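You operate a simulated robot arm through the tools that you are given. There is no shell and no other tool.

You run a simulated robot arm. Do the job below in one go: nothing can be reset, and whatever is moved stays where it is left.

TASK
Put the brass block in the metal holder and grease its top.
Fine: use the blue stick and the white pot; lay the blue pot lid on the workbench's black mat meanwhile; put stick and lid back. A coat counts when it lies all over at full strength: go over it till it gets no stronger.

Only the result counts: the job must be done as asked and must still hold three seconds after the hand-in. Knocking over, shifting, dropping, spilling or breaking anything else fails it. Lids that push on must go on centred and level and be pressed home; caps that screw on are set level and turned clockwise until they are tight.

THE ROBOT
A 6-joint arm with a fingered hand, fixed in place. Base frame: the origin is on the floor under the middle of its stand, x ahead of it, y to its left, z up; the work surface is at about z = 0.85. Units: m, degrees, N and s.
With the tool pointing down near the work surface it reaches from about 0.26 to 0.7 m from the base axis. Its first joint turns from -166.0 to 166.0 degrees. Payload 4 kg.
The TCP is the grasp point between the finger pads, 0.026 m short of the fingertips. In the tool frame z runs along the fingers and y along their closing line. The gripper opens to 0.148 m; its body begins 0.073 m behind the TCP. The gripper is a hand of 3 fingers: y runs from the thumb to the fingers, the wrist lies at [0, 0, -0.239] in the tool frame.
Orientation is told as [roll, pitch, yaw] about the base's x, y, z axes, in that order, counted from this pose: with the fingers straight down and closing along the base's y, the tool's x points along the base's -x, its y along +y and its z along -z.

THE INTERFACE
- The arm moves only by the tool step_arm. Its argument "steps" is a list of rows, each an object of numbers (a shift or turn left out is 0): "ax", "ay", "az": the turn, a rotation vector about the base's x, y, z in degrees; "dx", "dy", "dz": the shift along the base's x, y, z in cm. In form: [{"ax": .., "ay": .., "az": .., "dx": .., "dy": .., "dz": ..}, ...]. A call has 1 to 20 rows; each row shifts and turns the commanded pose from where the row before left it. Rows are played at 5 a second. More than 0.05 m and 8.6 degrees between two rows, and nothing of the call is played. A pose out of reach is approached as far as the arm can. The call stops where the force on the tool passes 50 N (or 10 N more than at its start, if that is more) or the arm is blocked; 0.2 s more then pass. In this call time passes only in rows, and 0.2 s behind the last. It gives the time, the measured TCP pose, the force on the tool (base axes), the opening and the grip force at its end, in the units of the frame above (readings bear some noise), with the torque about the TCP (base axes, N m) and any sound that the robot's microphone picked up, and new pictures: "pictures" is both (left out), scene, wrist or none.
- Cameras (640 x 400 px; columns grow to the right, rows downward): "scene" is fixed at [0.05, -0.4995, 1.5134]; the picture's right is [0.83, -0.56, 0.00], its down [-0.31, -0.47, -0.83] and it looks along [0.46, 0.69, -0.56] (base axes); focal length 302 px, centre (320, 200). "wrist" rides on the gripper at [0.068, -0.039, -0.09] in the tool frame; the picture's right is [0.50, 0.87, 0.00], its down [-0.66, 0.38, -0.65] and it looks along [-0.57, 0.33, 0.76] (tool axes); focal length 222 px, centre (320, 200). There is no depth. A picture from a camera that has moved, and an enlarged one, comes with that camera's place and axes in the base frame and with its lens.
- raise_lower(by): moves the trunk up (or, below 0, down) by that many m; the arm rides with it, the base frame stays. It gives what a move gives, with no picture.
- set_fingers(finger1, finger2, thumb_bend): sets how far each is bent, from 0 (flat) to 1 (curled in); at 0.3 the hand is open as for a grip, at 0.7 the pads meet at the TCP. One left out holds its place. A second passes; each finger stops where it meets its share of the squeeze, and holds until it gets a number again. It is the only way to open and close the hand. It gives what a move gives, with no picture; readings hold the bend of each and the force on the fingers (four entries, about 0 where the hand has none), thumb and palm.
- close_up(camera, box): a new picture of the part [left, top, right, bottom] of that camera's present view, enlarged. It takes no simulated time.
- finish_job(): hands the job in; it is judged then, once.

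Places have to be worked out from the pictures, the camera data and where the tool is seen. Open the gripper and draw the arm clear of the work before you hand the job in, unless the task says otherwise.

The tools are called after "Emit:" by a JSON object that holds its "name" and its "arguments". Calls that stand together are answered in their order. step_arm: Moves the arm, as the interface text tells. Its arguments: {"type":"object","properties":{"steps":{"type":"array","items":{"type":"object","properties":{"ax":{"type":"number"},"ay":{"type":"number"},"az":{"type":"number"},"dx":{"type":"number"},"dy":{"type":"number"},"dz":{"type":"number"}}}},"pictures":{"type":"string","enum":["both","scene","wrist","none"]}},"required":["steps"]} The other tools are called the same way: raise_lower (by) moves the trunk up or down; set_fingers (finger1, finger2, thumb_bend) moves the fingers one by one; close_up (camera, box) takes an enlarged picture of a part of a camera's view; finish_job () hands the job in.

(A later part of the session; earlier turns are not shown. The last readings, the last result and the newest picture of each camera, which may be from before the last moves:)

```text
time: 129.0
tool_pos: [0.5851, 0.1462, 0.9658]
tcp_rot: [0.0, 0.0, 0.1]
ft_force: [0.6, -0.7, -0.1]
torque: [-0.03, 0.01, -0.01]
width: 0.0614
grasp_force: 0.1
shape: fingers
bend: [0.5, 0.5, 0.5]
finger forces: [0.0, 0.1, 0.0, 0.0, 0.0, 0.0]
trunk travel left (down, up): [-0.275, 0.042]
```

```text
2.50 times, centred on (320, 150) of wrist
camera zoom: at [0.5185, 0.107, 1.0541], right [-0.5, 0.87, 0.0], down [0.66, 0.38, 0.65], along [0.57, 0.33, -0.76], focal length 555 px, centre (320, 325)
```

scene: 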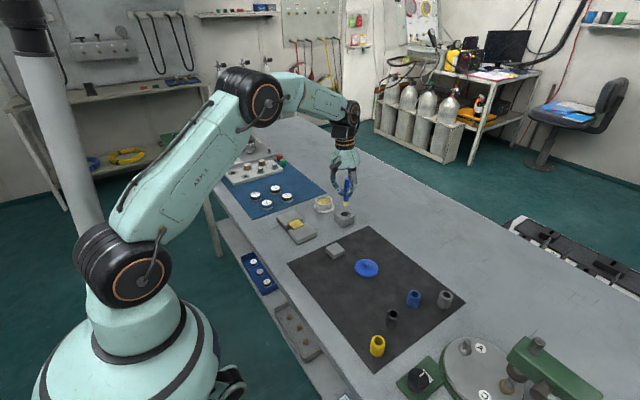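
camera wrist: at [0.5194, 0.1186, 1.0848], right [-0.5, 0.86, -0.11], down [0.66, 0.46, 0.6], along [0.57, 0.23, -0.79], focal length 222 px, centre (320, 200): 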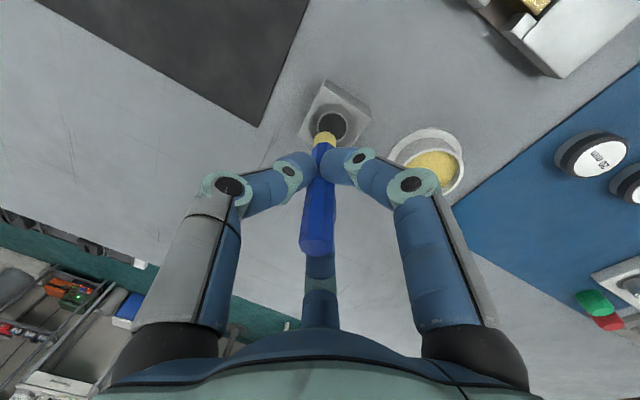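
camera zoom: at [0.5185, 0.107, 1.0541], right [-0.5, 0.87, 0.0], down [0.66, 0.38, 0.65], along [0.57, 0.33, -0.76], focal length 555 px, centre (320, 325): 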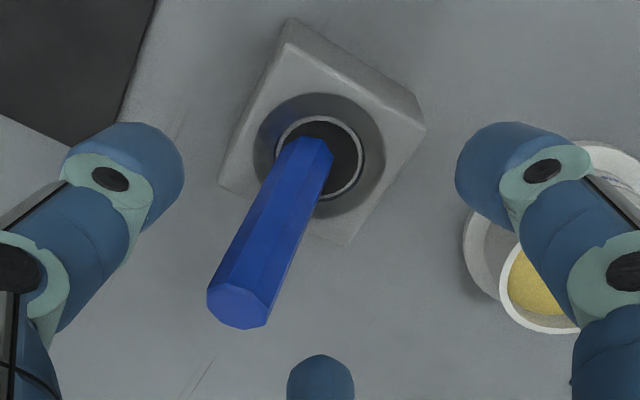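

The stick's top is at about (0.604, 0.132, 0.942), leaning about 17°, and the hole centre is confirmed at (0.585, 0.1455). I'll move the hand over the stick's upper part and form a loose cage.

Emit:
{"name": "step_arm", "arguments": {"steps": [{"dx": 0.75, "dy": -0.5}, {"dx": 0.7, "dy": -0.47}, {"dz": -1.0}], "pictures": "none"}}

Emit:
{"name": "set_fingers", "arguments": {"finger1": 0.59, "finger2": 0.59, "thumb_bend": 0.59}}

Emit:
{"name": "close_up", "arguments": {"camera": "scene", "box": [325, 175, 370, 220]}}

Emit:
{"name": "close_up", "arguments": {"camera": "wrist", "box": [200, 70, 440, 230]}}

```text
time: 129.8
tool_pos: [0.5994, 0.137, 0.9557]
tcp_rot: [0.0, 0.0, 0.0]
ft_force: [-0.6, 0.2, -0.5]
torque: [-0.01, 0.01, 0.01]
width: 0.0619
grasp_force: 0.1
shape: fingers
bend: [0.5, 0.5, 0.5]
finger forces: [0.0, 0.0, 0.0, 0.0, 0.0, 0.0]
trunk travel left (down, up): [-0.275, 0.042]
```

```text
time: 130.8
tool_pos: [0.5989, 0.1377, 0.954]
tcp_rot: [0.1, 0.0, 0.0]
ft_force: [-0.1, -0.1, -0.4]
torque: [0.03, -0.01, 0.01]
width: 0.0331
grasp_force: 0.1
shape: fingers
bend: [0.59, 0.59, 0.59]
finger forces: [0.1, 0.1, 0.0, 0.0, 0.1, 0.0]
trunk travel left (down, up): [-0.275, 0.042]
```

```text
8.89 times, centred on (348, 198) of scene
camera zoom: at [0.05, -0.4995, 1.5134], right [0.83, -0.56, 0.0], down [-0.31, -0.47, -0.83], along [0.46, 0.69, -0.56], focal length 2686 px, centre (76, 222)
```

zoom: 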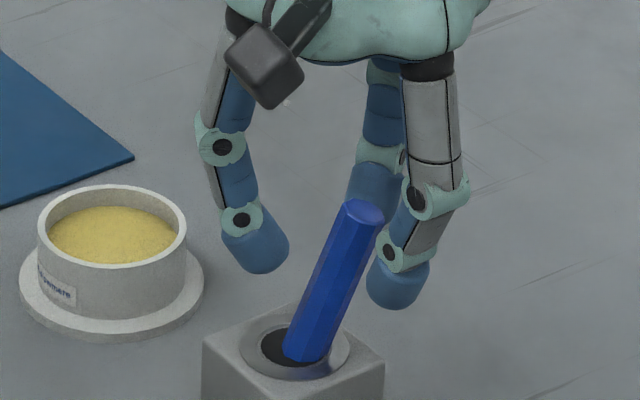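

```text
2.50 times, centred on (320, 150) of wrist
camera zoom: at [0.5324, 0.0986, 1.0442], right [-0.5, 0.87, 0.0], down [0.66, 0.38, 0.65], along [0.57, 0.33, -0.76], focal length 555 px, centre (320, 325)
```

zoom: 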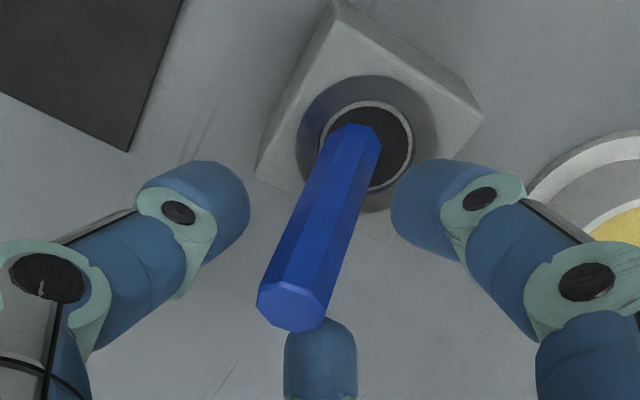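

The stick's upper end is inside the cage. I'll tighten the cage slightly and then move the hand back over the hole so the stick swings upright.

Emit:
{"name": "set_fingers", "arguments": {"finger1": 0.63, "finger2": 0.63, "thumb_bend": 0.63}}

Emit:
{"name": "step_arm", "arguments": {"steps": [{"dx": -0.3, "dy": 0.21}, {"dx": -0.3, "dy": 0.21}, {"dx": -0.3, "dy": 0.21}, {"dx": -0.3, "dy": 0.21}], "pictures": "none"}}

Emit:
{"name": "close_up", "arguments": {"camera": "scene", "box": [325, 175, 370, 220]}}

Emit:
{"name": "close_up", "arguments": {"camera": "wrist", "box": [200, 70, 440, 230]}}

```text
time: 131.8
tool_pos: [0.6, 0.1371, 0.9544]
tcp_rot: [0.0, 0.1, 0.0]
ft_force: [-0.6, -1.2, -0.5]
torque: [0.0, 0.0, 0.01]
width: 0.0205
grasp_force: 0.0
shape: fingers
bend: [0.63, 0.63, 0.63]
finger forces: [0.0, 0.0, 0.1, 0.0, 0.1, 0.0]
trunk travel left (down, up): [-0.275, 0.042]
```

```text
time: 132.8
tool_pos: [0.5878, 0.1435, 0.9558]
tcp_rot: [0.0, -0.1, -0.1]
ft_force: [0.3, 0.5, 0.6]
torque: [0.02, 0.02, -0.02]
width: 0.0207
grasp_force: 0.1
shape: fingers
bend: [0.63, 0.63, 0.63]
finger forces: [0.0, 0.0, 0.0, 0.1, 0.0, 0.0]
trunk travel left (down, up): [-0.275, 0.042]
```

```text
8.89 times, centred on (348, 198) of scene
camera zoom: at [0.05, -0.4995, 1.5134], right [0.83, -0.56, 0.0], down [-0.31, -0.47, -0.83], along [0.46, 0.69, -0.56], focal length 2686 px, centre (76, 222)
```

zoom: 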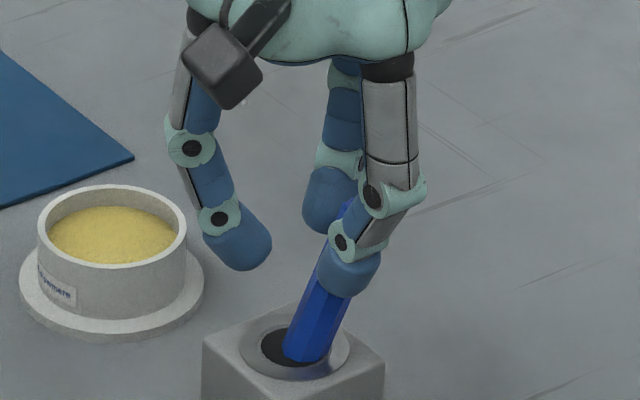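

```text
2.50 times, centred on (320, 150) of wrist
camera zoom: at [0.5204, 0.1057, 1.0445], right [-0.5, 0.87, 0.0], down [0.65, 0.38, 0.65], along [0.57, 0.33, -0.76], focal length 555 px, centre (320, 325)
```

zoom: 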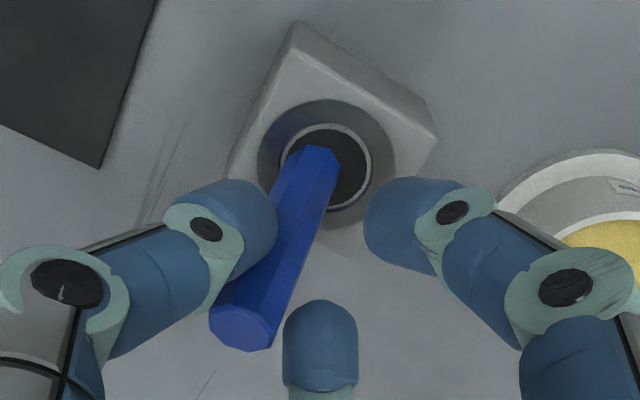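

The stick slipped through the gap between thumb and finger2. I'll go back over it, close the cage tighter so the gap is smaller than the stick, and repeat.

Emit:
{"name": "step_arm", "arguments": {"steps": [{"dx": 0.3, "dy": -0.21}, {"dx": 0.3, "dy": -0.21}, {"dx": 0.3, "dy": -0.21}, {"dx": 0.3, "dy": -0.21}], "pictures": "none"}}

Emit:
{"name": "set_fingers", "arguments": {"finger1": 0.66, "finger2": 0.66, "thumb_bend": 0.66}}

Emit:
{"name": "close_up", "arguments": {"camera": "scene", "box": [325, 175, 370, 220]}}

Emit:
{"name": "close_up", "arguments": {"camera": "wrist", "box": [200, 70, 440, 230]}}

```text
time: 133.8
tool_pos: [0.5988, 0.1353, 0.9541]
tcp_rot: [0.0, -0.1, -0.1]
ft_force: [-0.2, 0.3, -0.3]
torque: [0.01, 0.03, 0.0]
width: 0.0205
grasp_force: 0.1
shape: fingers
bend: [0.63, 0.63, 0.63]
finger forces: [0.1, 0.1, 0.0, 0.0, 0.1, 0.0]
trunk travel left (down, up): [-0.275, 0.042]
```

```text
time: 134.8
tool_pos: [0.5989, 0.1348, 0.9552]
tcp_rot: [0.0, 0.0, 0.0]
ft_force: [-0.1, -0.5, -0.1]
torque: [-0.01, -0.01, -0.01]
width: 0.0117
grasp_force: 0.0
shape: fingers
bend: [0.66, 0.65, 0.66]
finger forces: [0.1, 0.7, 0.0, 0.1, 0.8, 0.1]
trunk travel left (down, up): [-0.275, 0.042]
```

```text
8.89 times, centred on (348, 198) of scene
camera zoom: at [0.05, -0.4995, 1.5134], right [0.83, -0.56, 0.0], down [-0.31, -0.47, -0.83], along [0.46, 0.69, -0.56], focal length 2686 px, centre (76, 222)
```

zoom: 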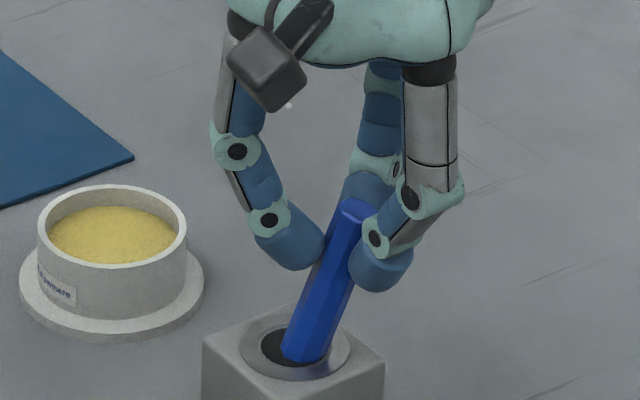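

```text
2.50 times, centred on (320, 150) of wrist
camera zoom: at [0.5319, 0.0968, 1.044], right [-0.5, 0.87, 0.0], down [0.66, 0.38, 0.65], along [0.57, 0.33, -0.76], focal length 555 px, centre (320, 325)
```

zoom: 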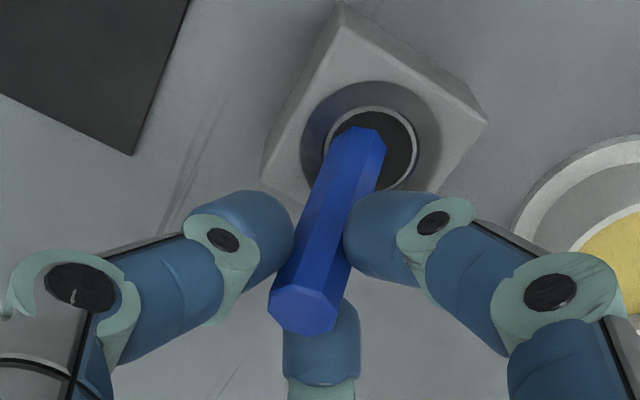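

The cage now closes lightly around the stick, under 1 N. I'll move the hand back over the hole in small steps.

Emit:
{"name": "step_arm", "arguments": {"steps": [{"dx": -0.25, "dy": 0.18}, {"dx": -0.25, "dy": 0.18}, {"dx": -0.25, "dy": 0.18}, {"dx": -0.25, "dy": 0.18}, {"dx": -0.2, "dy": 0.14}], "pictures": "none"}}

Emit:
{"name": "close_up", "arguments": {"camera": "scene", "box": [325, 175, 370, 220]}}

Emit:
{"name": "close_up", "arguments": {"camera": "wrist", "box": [200, 70, 440, 230]}}

```text
time: 136.0
tool_pos: [0.5872, 0.1438, 0.9549]
tcp_rot: [0.0, -0.2, -0.1]
ft_force: [0.0, -0.9, -0.2]
torque: [-0.01, 0.0, 0.02]
width: 0.0116
grasp_force: 0.7
shape: fingers
bend: [0.66, 0.65, 0.66]
finger forces: [0.2, 0.3, 0.0, 0.1, 0.4, 0.0]
trunk travel left (down, up): [-0.275, 0.042]
```

```text
8.89 times, centred on (348, 198) of scene
camera zoom: at [0.05, -0.4995, 1.5134], right [0.83, -0.56, 0.0], down [-0.31, -0.47, -0.83], along [0.46, 0.69, -0.56], focal length 2686 px, centre (76, 222)
```

zoom: 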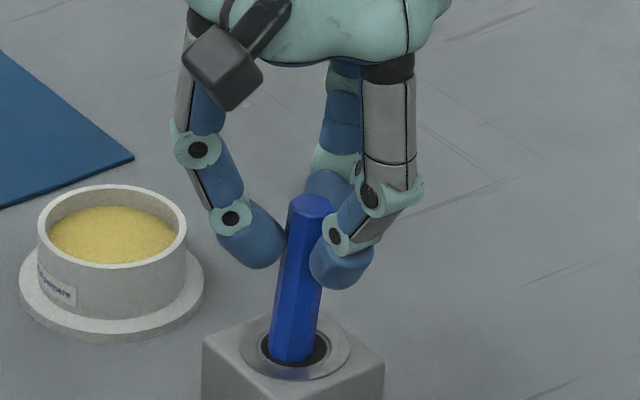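

```text
2.50 times, centred on (320, 150) of wrist
camera zoom: at [0.5204, 0.1054, 1.0442], right [-0.5, 0.87, 0.0], down [0.65, 0.38, 0.65], along [0.57, 0.33, -0.76], focal length 555 px, centre (320, 325)
```

zoom: 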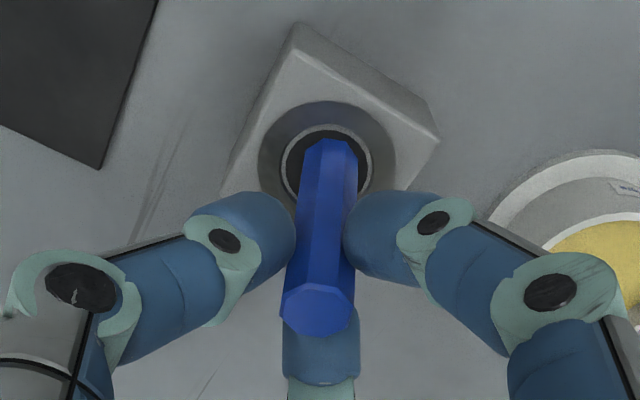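

The stick is nearly upright, with about 4° of lean left toward +x. I'll move the hand a further 5.5 mm toward −x to bring it vertical.

Emit:
{"name": "step_arm", "arguments": {"steps": [{"dx": -0.2, "dy": 0.06}, {"dx": -0.2, "dy": 0.06}, {"dx": -0.15, "dy": 0.05}, {"dx": 0}], "pictures": "none"}}

Emit:
{"name": "close_up", "arguments": {"camera": "scene", "box": [325, 175, 370, 220]}}

Emit:
{"name": "close_up", "arguments": {"camera": "wrist", "box": [200, 70, 440, 230]}}

```text
time: 137.0
tool_pos: [0.5811, 0.1452, 0.9541]
tcp_rot: [0.0, 0.0, 0.1]
ft_force: [0.3, 0.4, 0.6]
torque: [-0.01, -0.01, -0.02]
width: 0.0116
grasp_force: 0.8
shape: fingers
bend: [0.66, 0.65, 0.66]
finger forces: [0.3, 0.3, 0.0, 0.0, 0.3, 0.0]
trunk travel left (down, up): [-0.275, 0.042]
```

```text
8.89 times, centred on (348, 198) of scene
camera zoom: at [0.05, -0.4995, 1.5134], right [0.83, -0.56, 0.0], down [-0.31, -0.47, -0.83], along [0.46, 0.69, -0.56], focal length 2686 px, centre (76, 222)
```

zoom: 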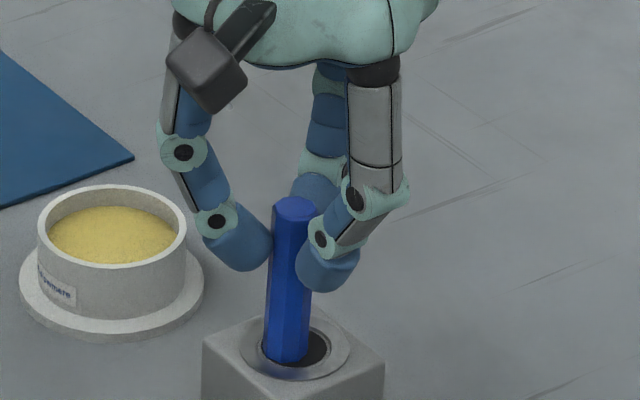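

```text
2.50 times, centred on (320, 150) of wrist
camera zoom: at [0.5153, 0.1071, 1.0439], right [-0.5, 0.87, 0.0], down [0.66, 0.38, 0.65], along [0.57, 0.33, -0.76], focal length 555 px, centre (320, 325)
```

zoom: 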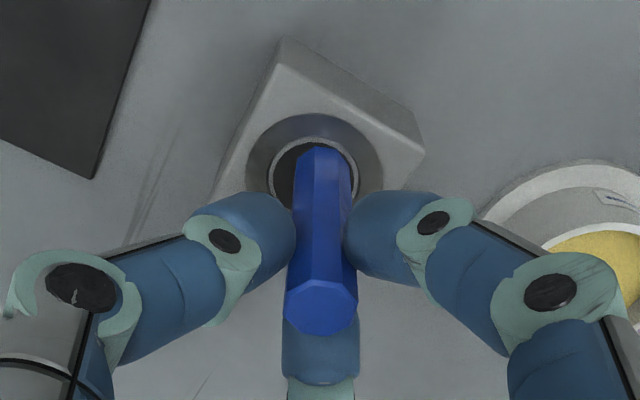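

The stick is now vertical within about 2° and the finger forces are nearly zero. I'll open all fingers evenly and see if it stands.

Emit:
{"name": "set_fingers", "arguments": {"finger1": 0.635, "finger2": 0.63, "thumb_bend": 0.635}}

Emit:
{"name": "close_up", "arguments": {"camera": "scene", "box": [325, 175, 370, 220]}}

Emit:
{"name": "close_up", "arguments": {"camera": "wrist", "box": [200, 70, 440, 230]}}

```text
time: 138.0
tool_pos: [0.5814, 0.1451, 0.9534]
tcp_rot: [-0.1, 0.0, 0.0]
ft_force: [-0.3, 0.2, -0.4]
torque: [0.02, -0.03, 0.01]
width: 0.0198
grasp_force: 0.0
shape: fingers
bend: [0.63, 0.63, 0.63]
finger forces: [0.1, 0.0, 0.1, 0.1, 0.0, 0.0]
trunk travel left (down, up): [-0.275, 0.042]
```

```text
8.89 times, centred on (348, 198) of scene
camera zoom: at [0.05, -0.4995, 1.5134], right [0.83, -0.56, 0.0], down [-0.31, -0.47, -0.83], along [0.46, 0.69, -0.56], focal length 2686 px, centre (76, 222)
```

zoom: 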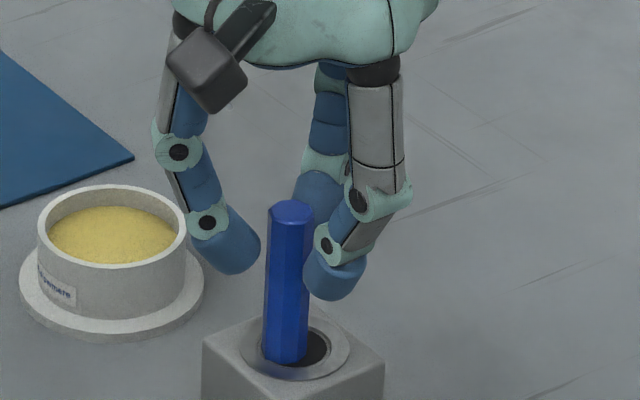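

```text
2.50 times, centred on (320, 150) of wrist
camera zoom: at [0.5153, 0.1071, 1.0439], right [-0.5, 0.87, 0.0], down [0.66, 0.38, 0.65], along [0.57, 0.33, -0.76], focal length 555 px, centre (320, 325)
```

zoom: 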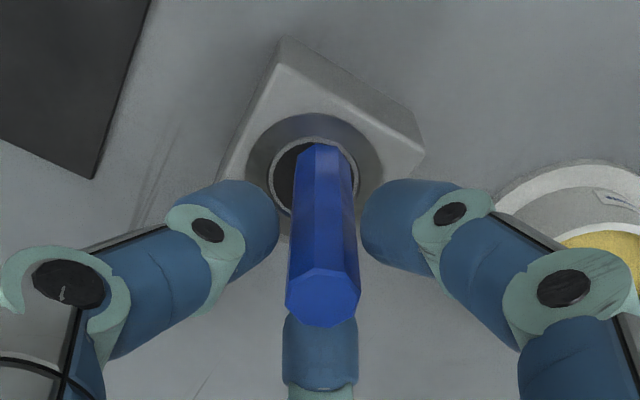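

It stands on its own, upright in the stand, with zero finger force. I'll open a bit more and lift the hand straight up clear of it.

Emit:
{"name": "set_fingers", "arguments": {"finger1": 0.55, "finger2": 0.55, "thumb_bend": 0.55}}

Emit:
{"name": "step_arm", "arguments": {"steps": [{"dz": 1.0}, {"dz": 2.0}, {"dz": 3.0}, {"dz": 3.5}]}}

Emit:
{"name": "close_up", "arguments": {"camera": "scene", "box": [300, 170, 380, 240]}}

Emit:
{"name": "close_up", "arguments": {"camera": "wrist", "box": [220, 20, 420, 160]}}

```text
time: 139.0
tool_pos: [0.5837, 0.1457, 0.9548]
tcp_rot: [0.0, 0.0, 0.1]
ft_force: [0.3, 0.4, 0.5]
torque: [0.06, -0.02, 0.0]
width: 0.0448
grasp_force: 0.1
shape: fingers
bend: [0.55, 0.55, 0.55]
finger forces: [0.0, 0.1, 0.0, 0.0, 0.1, 0.1]
trunk travel left (down, up): [-0.275, 0.042]
```

```text
time: 140.0
tool_pos: [0.5823, 0.148, 1.0501]
tcp_rot: [0.0, 0.0, 0.0]
ft_force: [0.0, 0.4, 0.0]
torque: [0.0, 0.0, 0.02]
width: 0.0453
grasp_force: 0.0
shape: fingers
bend: [0.55, 0.55, 0.55]
finger forces: [0.0, 0.0, 0.0, 0.0, 0.0, 0.1]
trunk travel left (down, up): [-0.275, 0.042]
camera wrist: at [0.515, 0.1095, 1.1399], right [-0.5, 0.87, 0.0], down [0.66, 0.38, 0.65], along [0.57, 0.33, -0.76], focal length 222 px, centre (320, 200)
```

scene: 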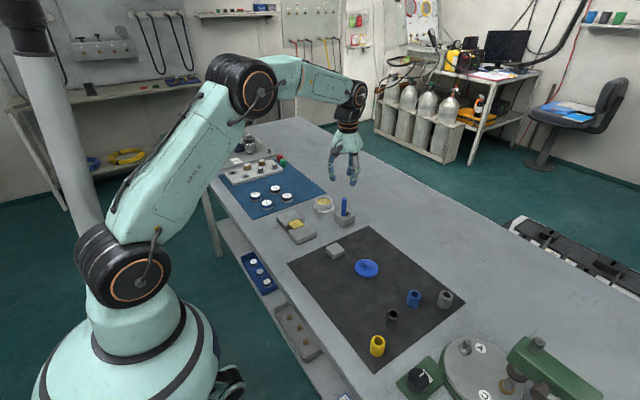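
wrist: 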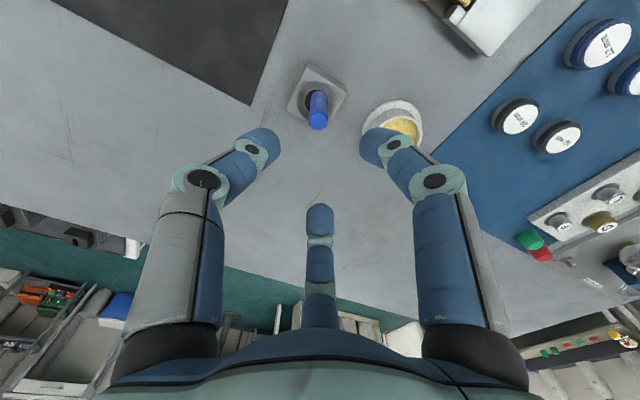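

```text
5.71 times, centred on (340, 205) of scene
camera zoom: at [0.05, -0.4995, 1.5134], right [0.83, -0.56, 0.0], down [-0.31, -0.47, -0.83], along [0.46, 0.69, -0.56], focal length 1726 px, centre (206, 171)
```

zoom: 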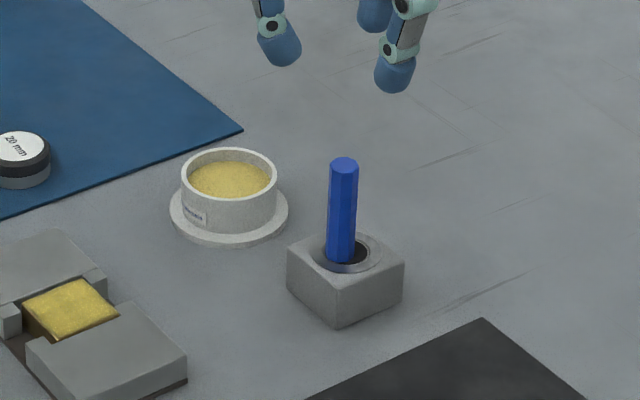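

```text
2.86 times, centred on (320, 90) of wrist
camera zoom: at [0.515, 0.1095, 1.1399], right [-0.5, 0.87, 0.0], down [0.66, 0.38, 0.65], along [0.57, 0.33, -0.76], focal length 635 px, centre (320, 514)
```

zoom: 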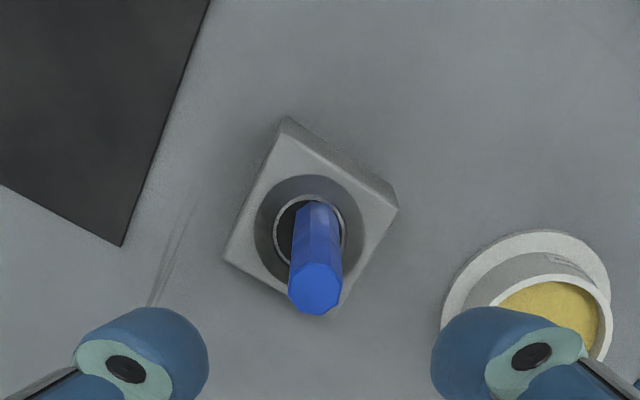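

The stick stands upright in its stand, which hasn't moved. Next is the lid, so I'll move back above it on the mat.

Emit:
{"name": "step_arm", "arguments": {"steps": [{"dx": -1.632, "dy": -4.312}, {"dx": -1.632, "dy": -4.312}, {"dx": -1.632, "dy": -4.312}, {"dx": -1.632, "dy": -4.312}, {"dx": -1.632, "dy": -4.312}, {"dz": -4.0}, {"dz": -4.0}, {"dz": -3.0}]}}

Emit:
{"name": "close_up", "arguments": {"camera": "wrist", "box": [220, 80, 420, 220]}}

Emit:
{"name": "close_up", "arguments": {"camera": "scene", "box": [340, 230, 395, 280]}}

```text
time: 141.8
tool_pos: [0.4996, -0.0678, 0.9391]
tcp_rot: [-0.1, 0.0, 0.0]
ft_force: [0.3, 0.2, -0.1]
torque: [0.02, -0.01, 0.01]
width: 0.0451
grasp_force: 0.0
shape: fingers
bend: [0.55, 0.55, 0.55]
finger forces: [0.1, 0.1, 0.0, 0.1, 0.0, 0.0]
trunk travel left (down, up): [-0.275, 0.042]
camera wrist: at [0.4323, -0.1067, 1.0278], right [-0.5, 0.87, 0.0], down [0.66, 0.38, 0.65], along [0.57, 0.33, -0.76], focal length 222 px, centre (320, 200)
```

scene: 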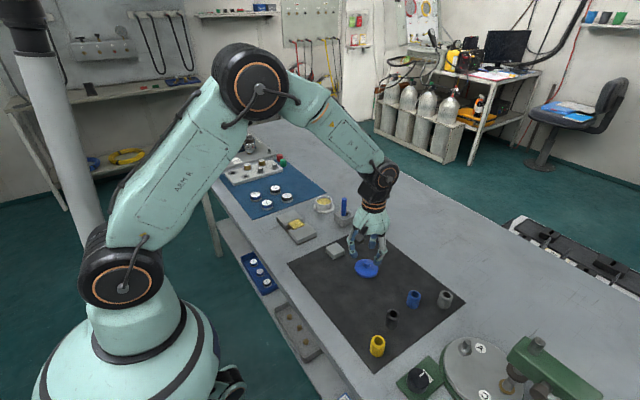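
wrist: 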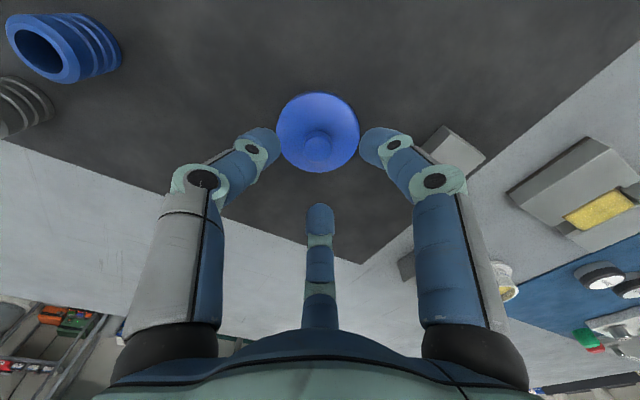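

```text
2.86 times, centred on (320, 150) of wrist
camera zoom: at [0.4323, -0.1067, 1.0278], right [-0.5, 0.87, 0.0], down [0.66, 0.38, 0.65], along [0.57, 0.33, -0.76], focal length 635 px, centre (320, 343)
```

zoom: 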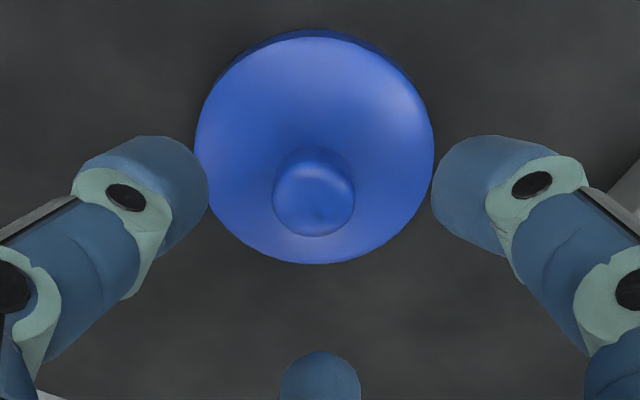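

```text
8.00 times, centred on (368, 255) of scene
camera zoom: at [0.05, -0.4995, 1.5134], right [0.83, -0.56, 0.0], down [-0.31, -0.47, -0.83], along [0.46, 0.69, -0.56], focal length 2417 px, centre (-60, -240)
```

zoom: 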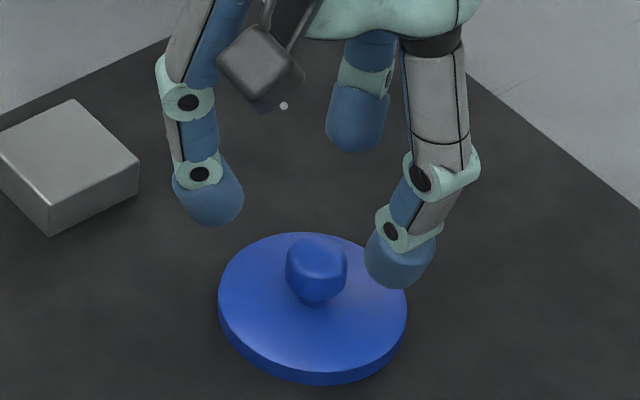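

The knob appears about 1.5 mm off centre. I'll let the arm settle, read its position again and recheck.

Emit:
{"name": "step_arm", "arguments": {"steps": [{"dz": 0}, {"dz": 0}, {"dz": 0}], "pictures": "none"}}

Emit:
{"name": "close_up", "arguments": {"camera": "wrist", "box": [220, 80, 420, 220]}}

```text
time: 142.6
tool_pos: [0.4979, -0.0678, 0.939]
tcp_rot: [0.0, 0.0, 0.0]
ft_force: [-0.1, 0.3, -0.6]
torque: [0.02, -0.02, 0.0]
width: 0.0452
grasp_force: 0.0
shape: fingers
bend: [0.55, 0.55, 0.55]
finger forces: [0.0, 0.1, 0.0, 0.0, 0.0, 0.0]
trunk travel left (down, up): [-0.275, 0.042]
```

```text
2.86 times, centred on (320, 150) of wrist
camera zoom: at [0.432, -0.1066, 1.0283], right [-0.5, 0.87, 0.0], down [0.66, 0.38, 0.65], along [0.57, 0.33, -0.76], focal length 635 px, centre (320, 343)
```

zoom: 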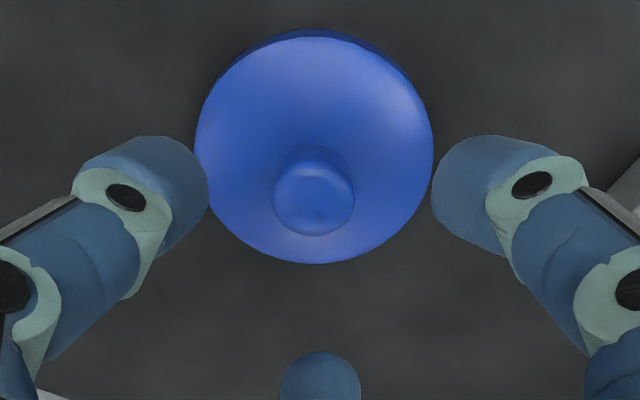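

I'll correct by (+0.75, −1.3) mm and lower to the height where the lid was released.

Emit:
{"name": "step_arm", "arguments": {"steps": [{"dx": 0.075, "dy": -0.13}, {"dz": -1.5}, {"dz": -1.5}, {"dz": -0.95}], "pictures": "none"}}

Emit:
{"name": "close_up", "arguments": {"camera": "wrist", "box": [220, 80, 420, 220]}}

Emit:
{"name": "close_up", "arguments": {"camera": "scene", "box": [345, 240, 395, 280]}}

```text
time: 143.6
tool_pos: [0.5003, -0.0703, 0.8998]
tcp_rot: [-0.1, 0.0, 0.0]
ft_force: [0.3, 0.0, -0.1]
torque: [0.01, -0.06, -0.01]
width: 0.0454
grasp_force: 0.1
shape: fingers
bend: [0.55, 0.55, 0.55]
finger forces: [0.1, 0.1, 0.0, 0.0, 0.0, 0.0]
trunk travel left (down, up): [-0.275, 0.042]
```

```text
2.86 times, centred on (320, 150) of wrist
camera zoom: at [0.4333, -0.1086, 0.9886], right [-0.5, 0.87, 0.0], down [0.66, 0.38, 0.65], along [0.57, 0.33, -0.76], focal length 635 px, centre (320, 343)
```

zoom: 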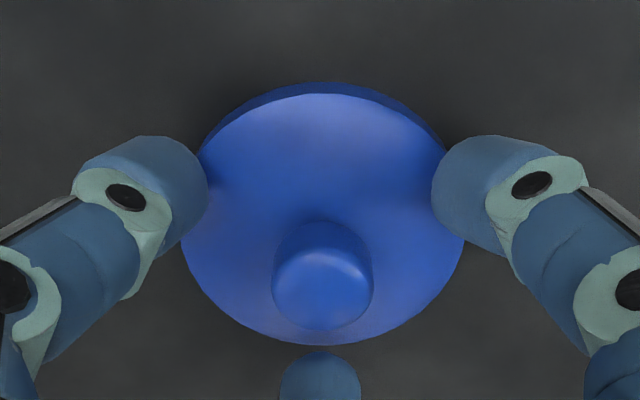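

```text
10.00 times, centred on (370, 260) of scene
camera zoom: at [0.05, -0.4995, 1.5134], right [0.83, -0.56, 0.0], down [-0.31, -0.47, -0.83], along [0.46, 0.69, -0.56], focal length 3021 px, centre (-180, -400)
```

zoom: 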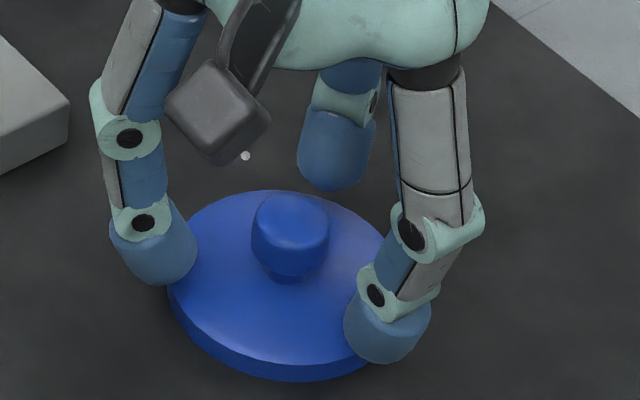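

The view matches the release view, and the reported camera pose agrees as well. I'll grip the knob with the same settings as before.

Emit:
{"name": "set_fingers", "arguments": {"finger1": 0.68, "finger2": 0.68, "thumb_bend": 0.68}}

Emit:
{"name": "step_arm", "arguments": {"steps": [{"dz": 0.5}, {"dz": 1.0}, {"dz": 2.0}], "pictures": "none"}}

Emit:
{"name": "close_up", "arguments": {"camera": "scene", "box": [345, 225, 395, 275]}}

Emit:
{"name": "close_up", "arguments": {"camera": "wrist", "box": [220, 80, 420, 220]}}

```text
time: 144.6
tool_pos: [0.4991, -0.0703, 0.9004]
tcp_rot: [0.0, 0.0, -0.1]
ft_force: [0.3, 0.6, -0.4]
torque: [0.02, -0.02, 0.0]
width: 0.0139
grasp_force: 4.5
shape: fingers
bend: [0.65, 0.64, 0.66]
finger forces: [3.0, 3.2, 0.0, 0.0, 3.3, 0.0]
trunk travel left (down, up): [-0.275, 0.042]
```

```text
time: 145.4
tool_pos: [0.5016, -0.0698, 0.9362]
tcp_rot: [0.1, -0.1, 0.1]
ft_force: [-0.7, 0.1, -0.4]
torque: [0.01, 0.02, -0.01]
width: 0.0136
grasp_force: 4.8
shape: fingers
bend: [0.65, 0.64, 0.66]
finger forces: [3.0, 3.2, 0.0, 0.0, 3.2, 0.0]
trunk travel left (down, up): [-0.275, 0.042]
```

```text
8.00 times, centred on (370, 250) of scene
camera zoom: at [0.05, -0.4995, 1.5134], right [0.83, -0.56, 0.0], down [-0.31, -0.47, -0.83], along [0.46, 0.69, -0.56], focal length 2417 px, centre (-80, -200)
```

zoom: 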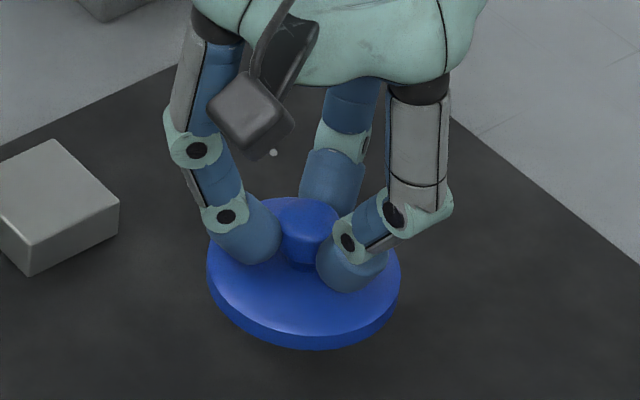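

```text
2.86 times, centred on (320, 150) of wrist
camera zoom: at [0.4347, -0.1085, 1.0253], right [-0.5, 0.87, 0.0], down [0.65, 0.38, 0.65], along [0.57, 0.33, -0.76], focal length 635 px, centre (320, 343)
```

zoom: 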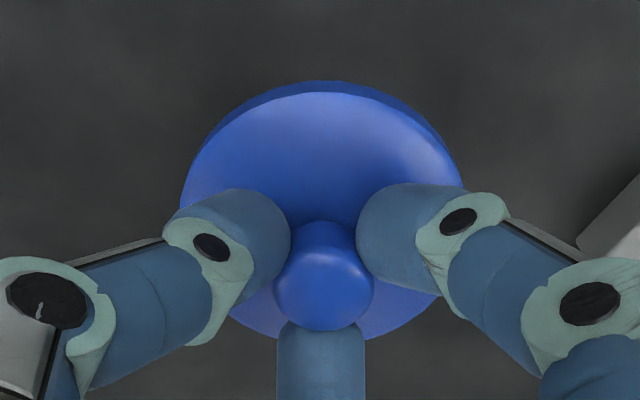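

The lid is held exactly as before, with the same bends and level. I'll raise it and carry it back over the pot by the reverse path.

Emit:
{"name": "step_arm", "arguments": {"steps": [{"dz": 4.0}, {"dz": 4.0}, {"dz": 4.0}, {"dx": 0.925, "dy": 4.05}, {"dx": 0.925, "dy": 4.05}, {"dx": 0.925, "dy": 4.05}, {"dx": 0.925, "dy": 4.05}, {"dx": 0.925, "dy": 4.05}, {"dx": 0.925, "dy": 4.05}, {"dx": 0.925, "dy": 4.05}, {"dx": 0.925, "dy": 4.05}, {"dz": -3.0}, {"dz": -3.0}, {"dz": 0}]}}

Emit:
{"name": "close_up", "arguments": {"camera": "wrist", "box": [220, 60, 420, 200]}}

Emit:
{"name": "close_up", "arguments": {"camera": "scene", "box": [295, 160, 355, 220]}}

```text
time: 148.4
tool_pos: [0.5749, 0.2531, 0.9954]
tcp_rot: [0.0, -0.2, 0.0]
ft_force: [0.5, 0.6, 0.3]
torque: [0.03, 0.01, -0.02]
width: 0.0133
grasp_force: 4.5
shape: fingers
bend: [0.65, 0.64, 0.66]
finger forces: [2.9, 3.1, 0.0, 0.0, 3.0, 0.0]
trunk travel left (down, up): [-0.275, 0.042]
camera wrist: at [0.5076, 0.2139, 1.0838], right [-0.5, 0.87, 0.0], down [0.65, 0.38, 0.65], along [0.57, 0.33, -0.76], focal length 222 px, centre (320, 200)
```

scene: 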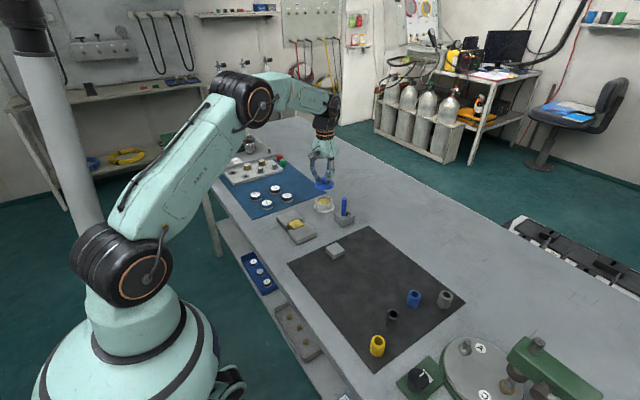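
wrist: 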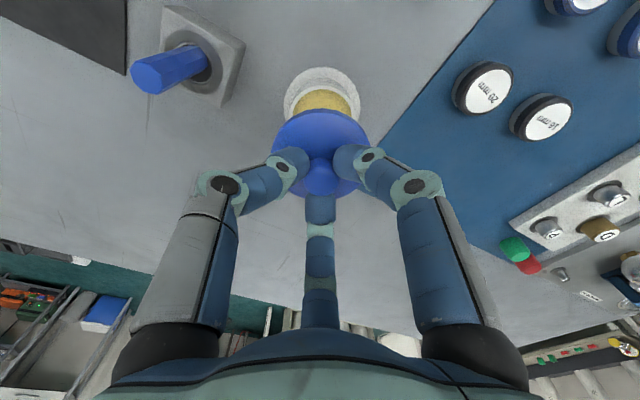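

```text
2.86 times, centred on (320, 130) of wrist
camera zoom: at [0.5076, 0.2139, 1.0838], right [-0.5, 0.87, 0.0], down [0.65, 0.38, 0.65], along [0.57, 0.33, -0.76], focal length 635 px, centre (320, 400)
```

zoom: 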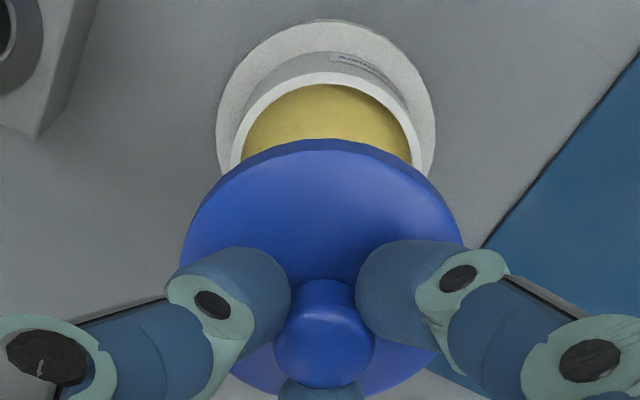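

```text
6.67 times, centred on (325, 190) of scene
camera zoom: at [0.05, -0.4995, 1.5134], right [0.83, -0.56, 0.0], down [-0.31, -0.47, -0.83], along [0.46, 0.69, -0.56], focal length 2014 px, centre (287, 267)
```

zoom: 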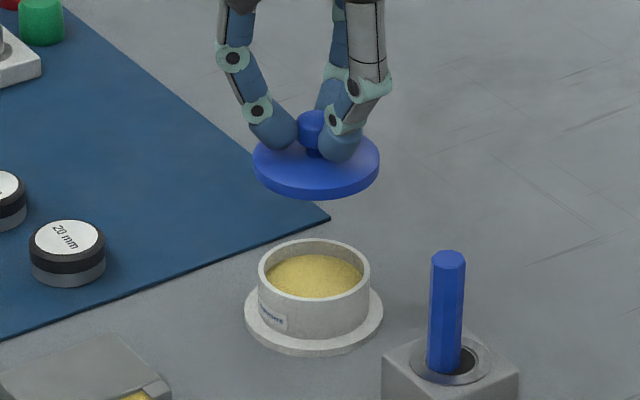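

The camera pose and the picture both show the lid about 2 mm short in y compared with where I first gripped it. I'll correct and lower to about 1 cm above the seat.

Emit:
{"name": "step_arm", "arguments": {"steps": [{"dx": -0.05, "dy": 0.19}, {"dz": -2.0}, {"dz": -2.0}, {"dz": -1.7}, {"dz": 0}, {"dz": 0}], "pictures": "none"}}

Emit:
{"name": "close_up", "arguments": {"camera": "wrist", "box": [220, 80, 420, 220]}}

Emit:
{"name": "close_up", "arguments": {"camera": "scene", "box": [305, 175, 347, 210]}}

```text
time: 149.8
tool_pos: [0.5738, 0.2569, 0.9369]
tcp_rot: [0.1, 0.0, 0.0]
ft_force: [0.1, 0.1, -0.7]
torque: [0.02, -0.01, -0.01]
width: 0.0135
grasp_force: 4.5
shape: fingers
bend: [0.65, 0.64, 0.66]
finger forces: [2.9, 3.0, 0.0, 0.0, 3.0, 0.0]
trunk travel left (down, up): [-0.275, 0.042]
```

```text
2.86 times, centred on (320, 150) of wrist
camera zoom: at [0.5077, 0.2175, 1.0271], right [-0.5, 0.87, 0.0], down [0.66, 0.38, 0.65], along [0.57, 0.33, -0.76], focal length 635 px, centre (320, 343)
```

zoom: 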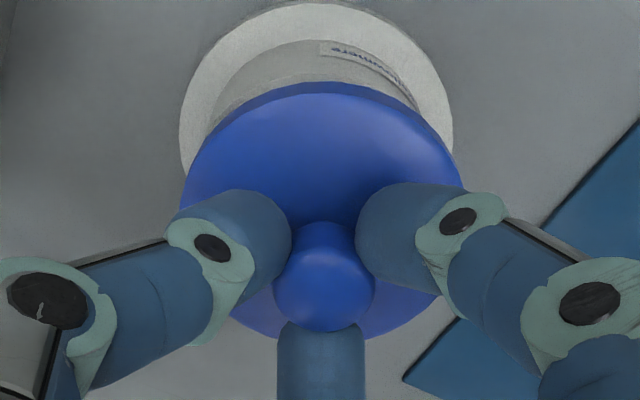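

```text
11.43 times, centred on (326, 192) of scene
camera zoom: at [0.05, -0.4995, 1.5134], right [0.83, -0.56, 0.0], down [-0.31, -0.47, -0.83], along [0.46, 0.69, -0.56], focal length 3453 px, centre (251, 286)
```

zoom: 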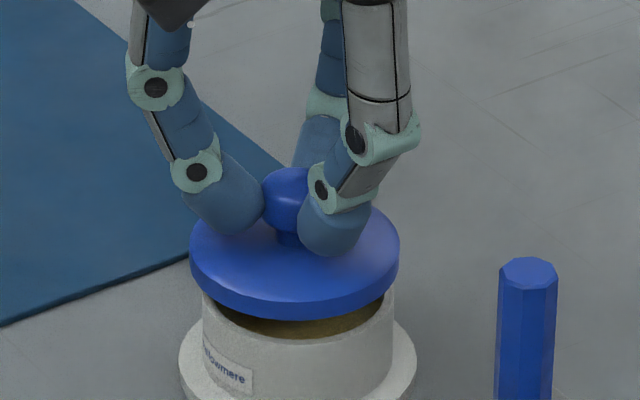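

Compared with the original seating, the lid is now about 1 mm too far toward −x/+y. I'll correct and lower nearer the rim.

Emit:
{"name": "step_arm", "arguments": {"steps": [{"dx": 0.07, "dy": -0.1}, {"dz": -0.5}, {"dz": -0.4}, {"dz": 0}], "pictures": "none"}}

Emit:
{"name": "close_up", "arguments": {"camera": "wrist", "box": [220, 80, 420, 220]}}

Emit:
{"name": "close_up", "arguments": {"camera": "scene", "box": [305, 175, 347, 210]}}

```text
time: 150.8
tool_pos: [0.575, 0.2543, 0.9288]
tcp_rot: [0.0, 0.1, 0.0]
ft_force: [-0.1, 0.3, 0.0]
torque: [-0.01, 0.02, 0.0]
width: 0.0135
grasp_force: 4.4
shape: fingers
bend: [0.65, 0.64, 0.66]
finger forces: [2.9, 3.0, 0.0, 0.1, 3.0, 0.0]
trunk travel left (down, up): [-0.275, 0.042]
```

```text
2.86 times, centred on (320, 150) of wrist
camera zoom: at [0.5081, 0.2162, 1.0179], right [-0.5, 0.87, 0.0], down [0.66, 0.38, 0.65], along [0.57, 0.33, -0.76], focal length 635 px, centre (320, 343)
```

zoom: 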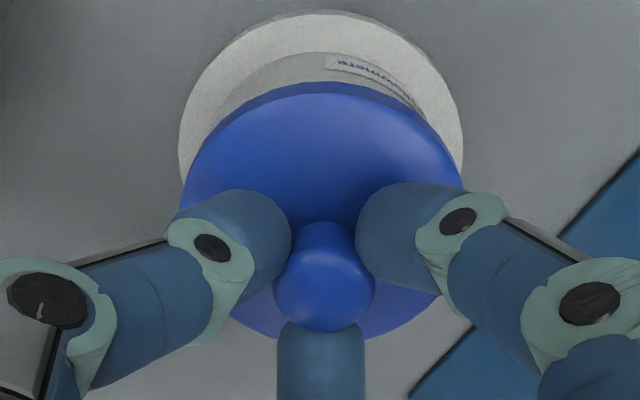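

```text
11.43 times, centred on (326, 192) of scene
camera zoom: at [0.05, -0.4995, 1.5134], right [0.83, -0.56, 0.0], down [-0.31, -0.47, -0.83], along [0.46, 0.69, -0.56], focal length 3453 px, centre (251, 286)
```

zoom: 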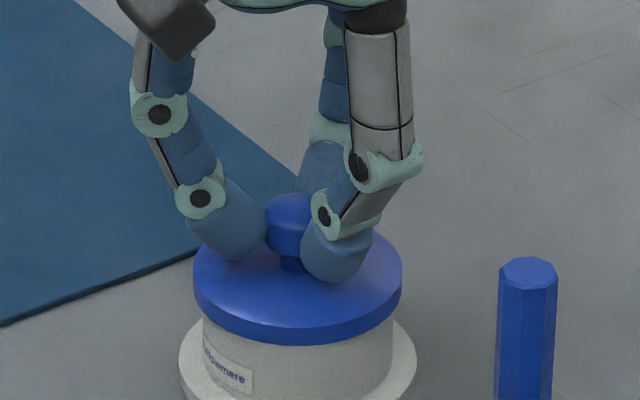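

The lid is now concentric with the pot in both views. I'll make a 0.5 mm trim and lower in small steps until it seats.

Emit:
{"name": "step_arm", "arguments": {"steps": [{"dx": -0.05, "dy": -0.02, "dz": -0.15}, {"dz": -0.1}], "pictures": "none"}}

Emit:
{"name": "step_arm", "arguments": {"steps": [{"dz": -0.1}], "pictures": "none"}}

Emit:
{"name": "step_arm", "arguments": {"steps": [{"dz": -0.1}], "pictures": "none"}}

Emit:
{"name": "close_up", "arguments": {"camera": "scene", "box": [305, 175, 347, 210]}}

Emit:
{"name": "close_up", "arguments": {"camera": "wrist", "box": [220, 80, 420, 220]}}

```text
time: 151.4
tool_pos: [0.5748, 0.2553, 0.926]
tcp_rot: [0.0, 0.0, 0.1]
ft_force: [0.1, 0.4, -0.2]
torque: [0.05, 0.02, 0.0]
width: 0.0134
grasp_force: 4.5
shape: fingers
bend: [0.65, 0.64, 0.66]
finger forces: [3.0, 3.1, 0.0, 0.1, 3.0, 0.0]
trunk travel left (down, up): [-0.275, 0.042]
```

```text
time: 151.8
tool_pos: [0.5751, 0.2545, 0.9244]
tcp_rot: [0.0, 0.0, 0.0]
ft_force: [0.4, 0.1, -0.9]
torque: [0.0, 0.01, -0.01]
width: 0.0135
grasp_force: 4.6
shape: fingers
bend: [0.65, 0.64, 0.66]
finger forces: [2.9, 3.1, 0.0, 0.0, 3.1, 0.0]
trunk travel left (down, up): [-0.275, 0.042]
```

```text
time: 152.2
tool_pos: [0.5743, 0.2549, 0.9248]
tcp_rot: [0.0, -0.1, 0.1]
ft_force: [0.3, 0.1, -0.6]
torque: [0.02, -0.03, 0.0]
width: 0.0135
grasp_force: 4.5
shape: fingers
bend: [0.65, 0.64, 0.66]
finger forces: [2.8, 3.1, 0.1, 0.0, 2.9, 0.0]
trunk travel left (down, up): [-0.275, 0.042]
```

```text
11.43 times, centred on (326, 192) of scene
camera zoom: at [0.05, -0.4995, 1.5134], right [0.83, -0.56, 0.0], down [-0.31, -0.47, -0.83], along [0.46, 0.69, -0.56], focal length 3453 px, centre (251, 286)
```

zoom: 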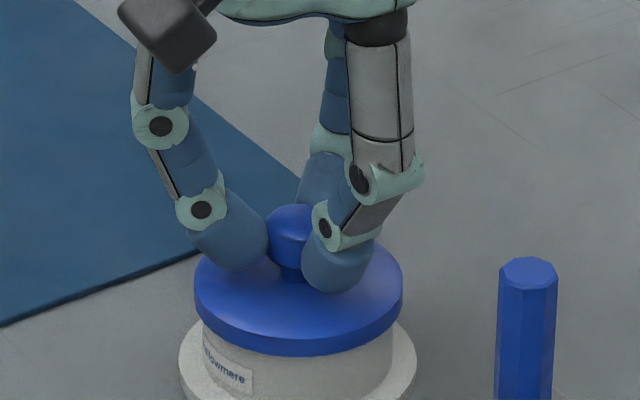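

```text
2.86 times, centred on (320, 150) of wrist
camera zoom: at [0.508, 0.2155, 1.014], right [-0.5, 0.87, 0.0], down [0.66, 0.38, 0.65], along [0.57, 0.33, -0.76], focal length 635 px, centre (320, 343)
```

zoom: 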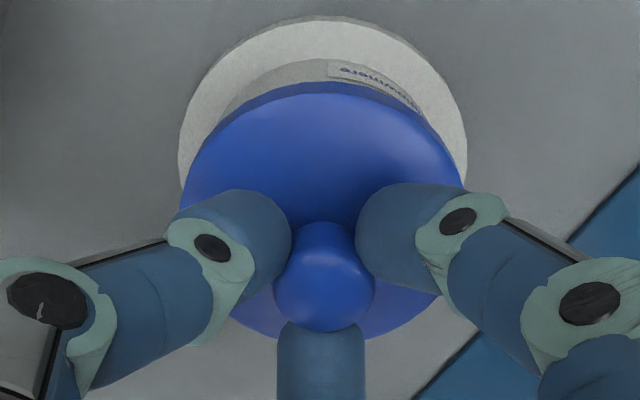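

The lid is almost seated, about 1 mm to go and no force yet. I'll continue down.

Emit:
{"name": "step_arm", "arguments": {"steps": [{"dz": -0.1}], "pictures": "none"}}

Emit:
{"name": "step_arm", "arguments": {"steps": [{"dz": -0.1}], "pictures": "none"}}

Emit:
{"name": "close_up", "arguments": {"camera": "scene", "box": [305, 175, 347, 210]}}

Emit:
{"name": "close_up", "arguments": {"camera": "wrist", "box": [220, 80, 420, 220]}}

```text
time: 152.6
tool_pos: [0.5745, 0.2536, 0.9232]
tcp_rot: [0.0, -0.1, 0.0]
ft_force: [-0.6, -0.6, 0.4]
torque: [-0.02, 0.02, -0.04]
width: 0.0136
grasp_force: 4.4
shape: fingers
bend: [0.65, 0.64, 0.66]
finger forces: [3.0, 3.0, 0.1, 0.0, 3.1, 0.0]
trunk travel left (down, up): [-0.275, 0.042]
```

```text
time: 153.0
tool_pos: [0.5755, 0.2535, 0.9224]
tcp_rot: [0.0, 0.0, 0.0]
ft_force: [-0.5, 0.5, -0.5]
torque: [-0.03, 0.01, -0.03]
width: 0.0138
grasp_force: 4.8
shape: fingers
bend: [0.65, 0.64, 0.66]
finger forces: [2.9, 3.1, 0.0, 0.0, 3.0, 0.1]
trunk travel left (down, up): [-0.275, 0.042]
```

```text
11.43 times, centred on (326, 192) of scene
camera zoom: at [0.05, -0.4995, 1.5134], right [0.83, -0.56, 0.0], down [-0.31, -0.47, -0.83], along [0.46, 0.69, -0.56], focal length 3453 px, centre (251, 286)
```

zoom: 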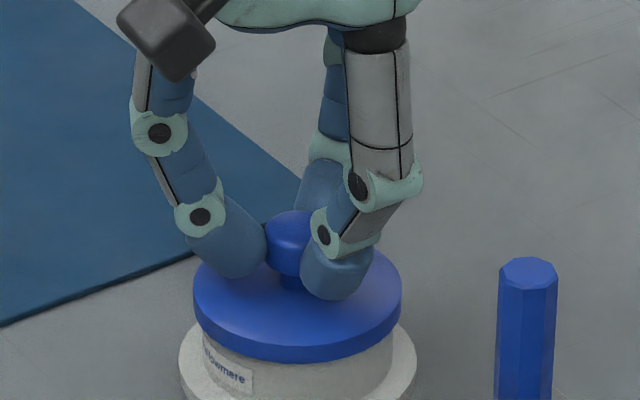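

```text
2.86 times, centred on (320, 150) of wrist
camera zoom: at [0.5075, 0.2153, 1.0117], right [-0.5, 0.87, 0.0], down [0.66, 0.38, 0.65], along [0.57, 0.33, -0.76], focal length 635 px, centre (320, 343)
```

zoom: 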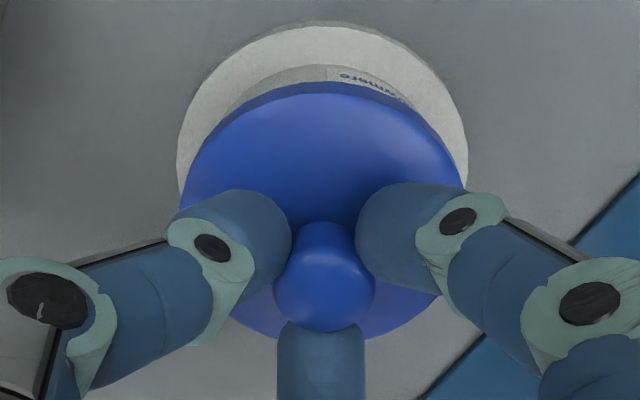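

The lid is now level with its original position in the picture. I'll press down gently in steps to feel the seat.

Emit:
{"name": "step_arm", "arguments": {"steps": [{"dz": -0.1}], "pictures": "none"}}

Emit:
{"name": "step_arm", "arguments": {"steps": [{"dz": -0.1}], "pictures": "none"}}

Emit:
{"name": "close_up", "arguments": {"camera": "scene", "box": [305, 180, 345, 215]}}

```text
time: 153.4
tool_pos: [0.5738, 0.254, 0.9218]
tcp_rot: [0.0, 0.0, 0.0]
ft_force: [-0.9, 0.6, 1.1]
torque: [0.01, -0.01, 0.0]
width: 0.0137
grasp_force: 5.1
shape: fingers
bend: [0.65, 0.64, 0.66]
finger forces: [3.1, 3.1, 0.0, 0.1, 3.3, 0.0]
trunk travel left (down, up): [-0.275, 0.042]
```

```text
time: 153.8
tool_pos: [0.5753, 0.2551, 0.921]
tcp_rot: [0.0, -0.1, 0.0]
ft_force: [-0.9, 0.2, 5.7]
torque: [-0.01, 0.02, -0.01]
width: 0.0133
grasp_force: 5.7
shape: fingers
bend: [0.65, 0.65, 0.66]
finger forces: [3.7, 3.5, 0.1, 0.0, 3.9, 0.0]
trunk travel left (down, up): [-0.275, 0.042]
```

```text
11.43 times, centred on (325, 198) of scene
camera zoom: at [0.05, -0.4995, 1.5134], right [0.83, -0.56, 0.0], down [-0.31, -0.47, -0.83], along [0.46, 0.69, -0.56], focal length 3453 px, centre (263, 229)
```

zoom: 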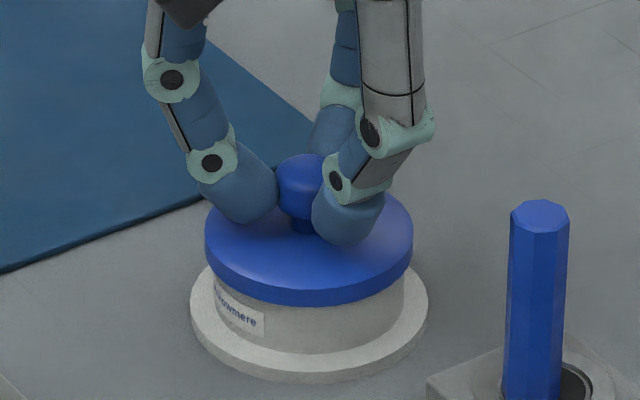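

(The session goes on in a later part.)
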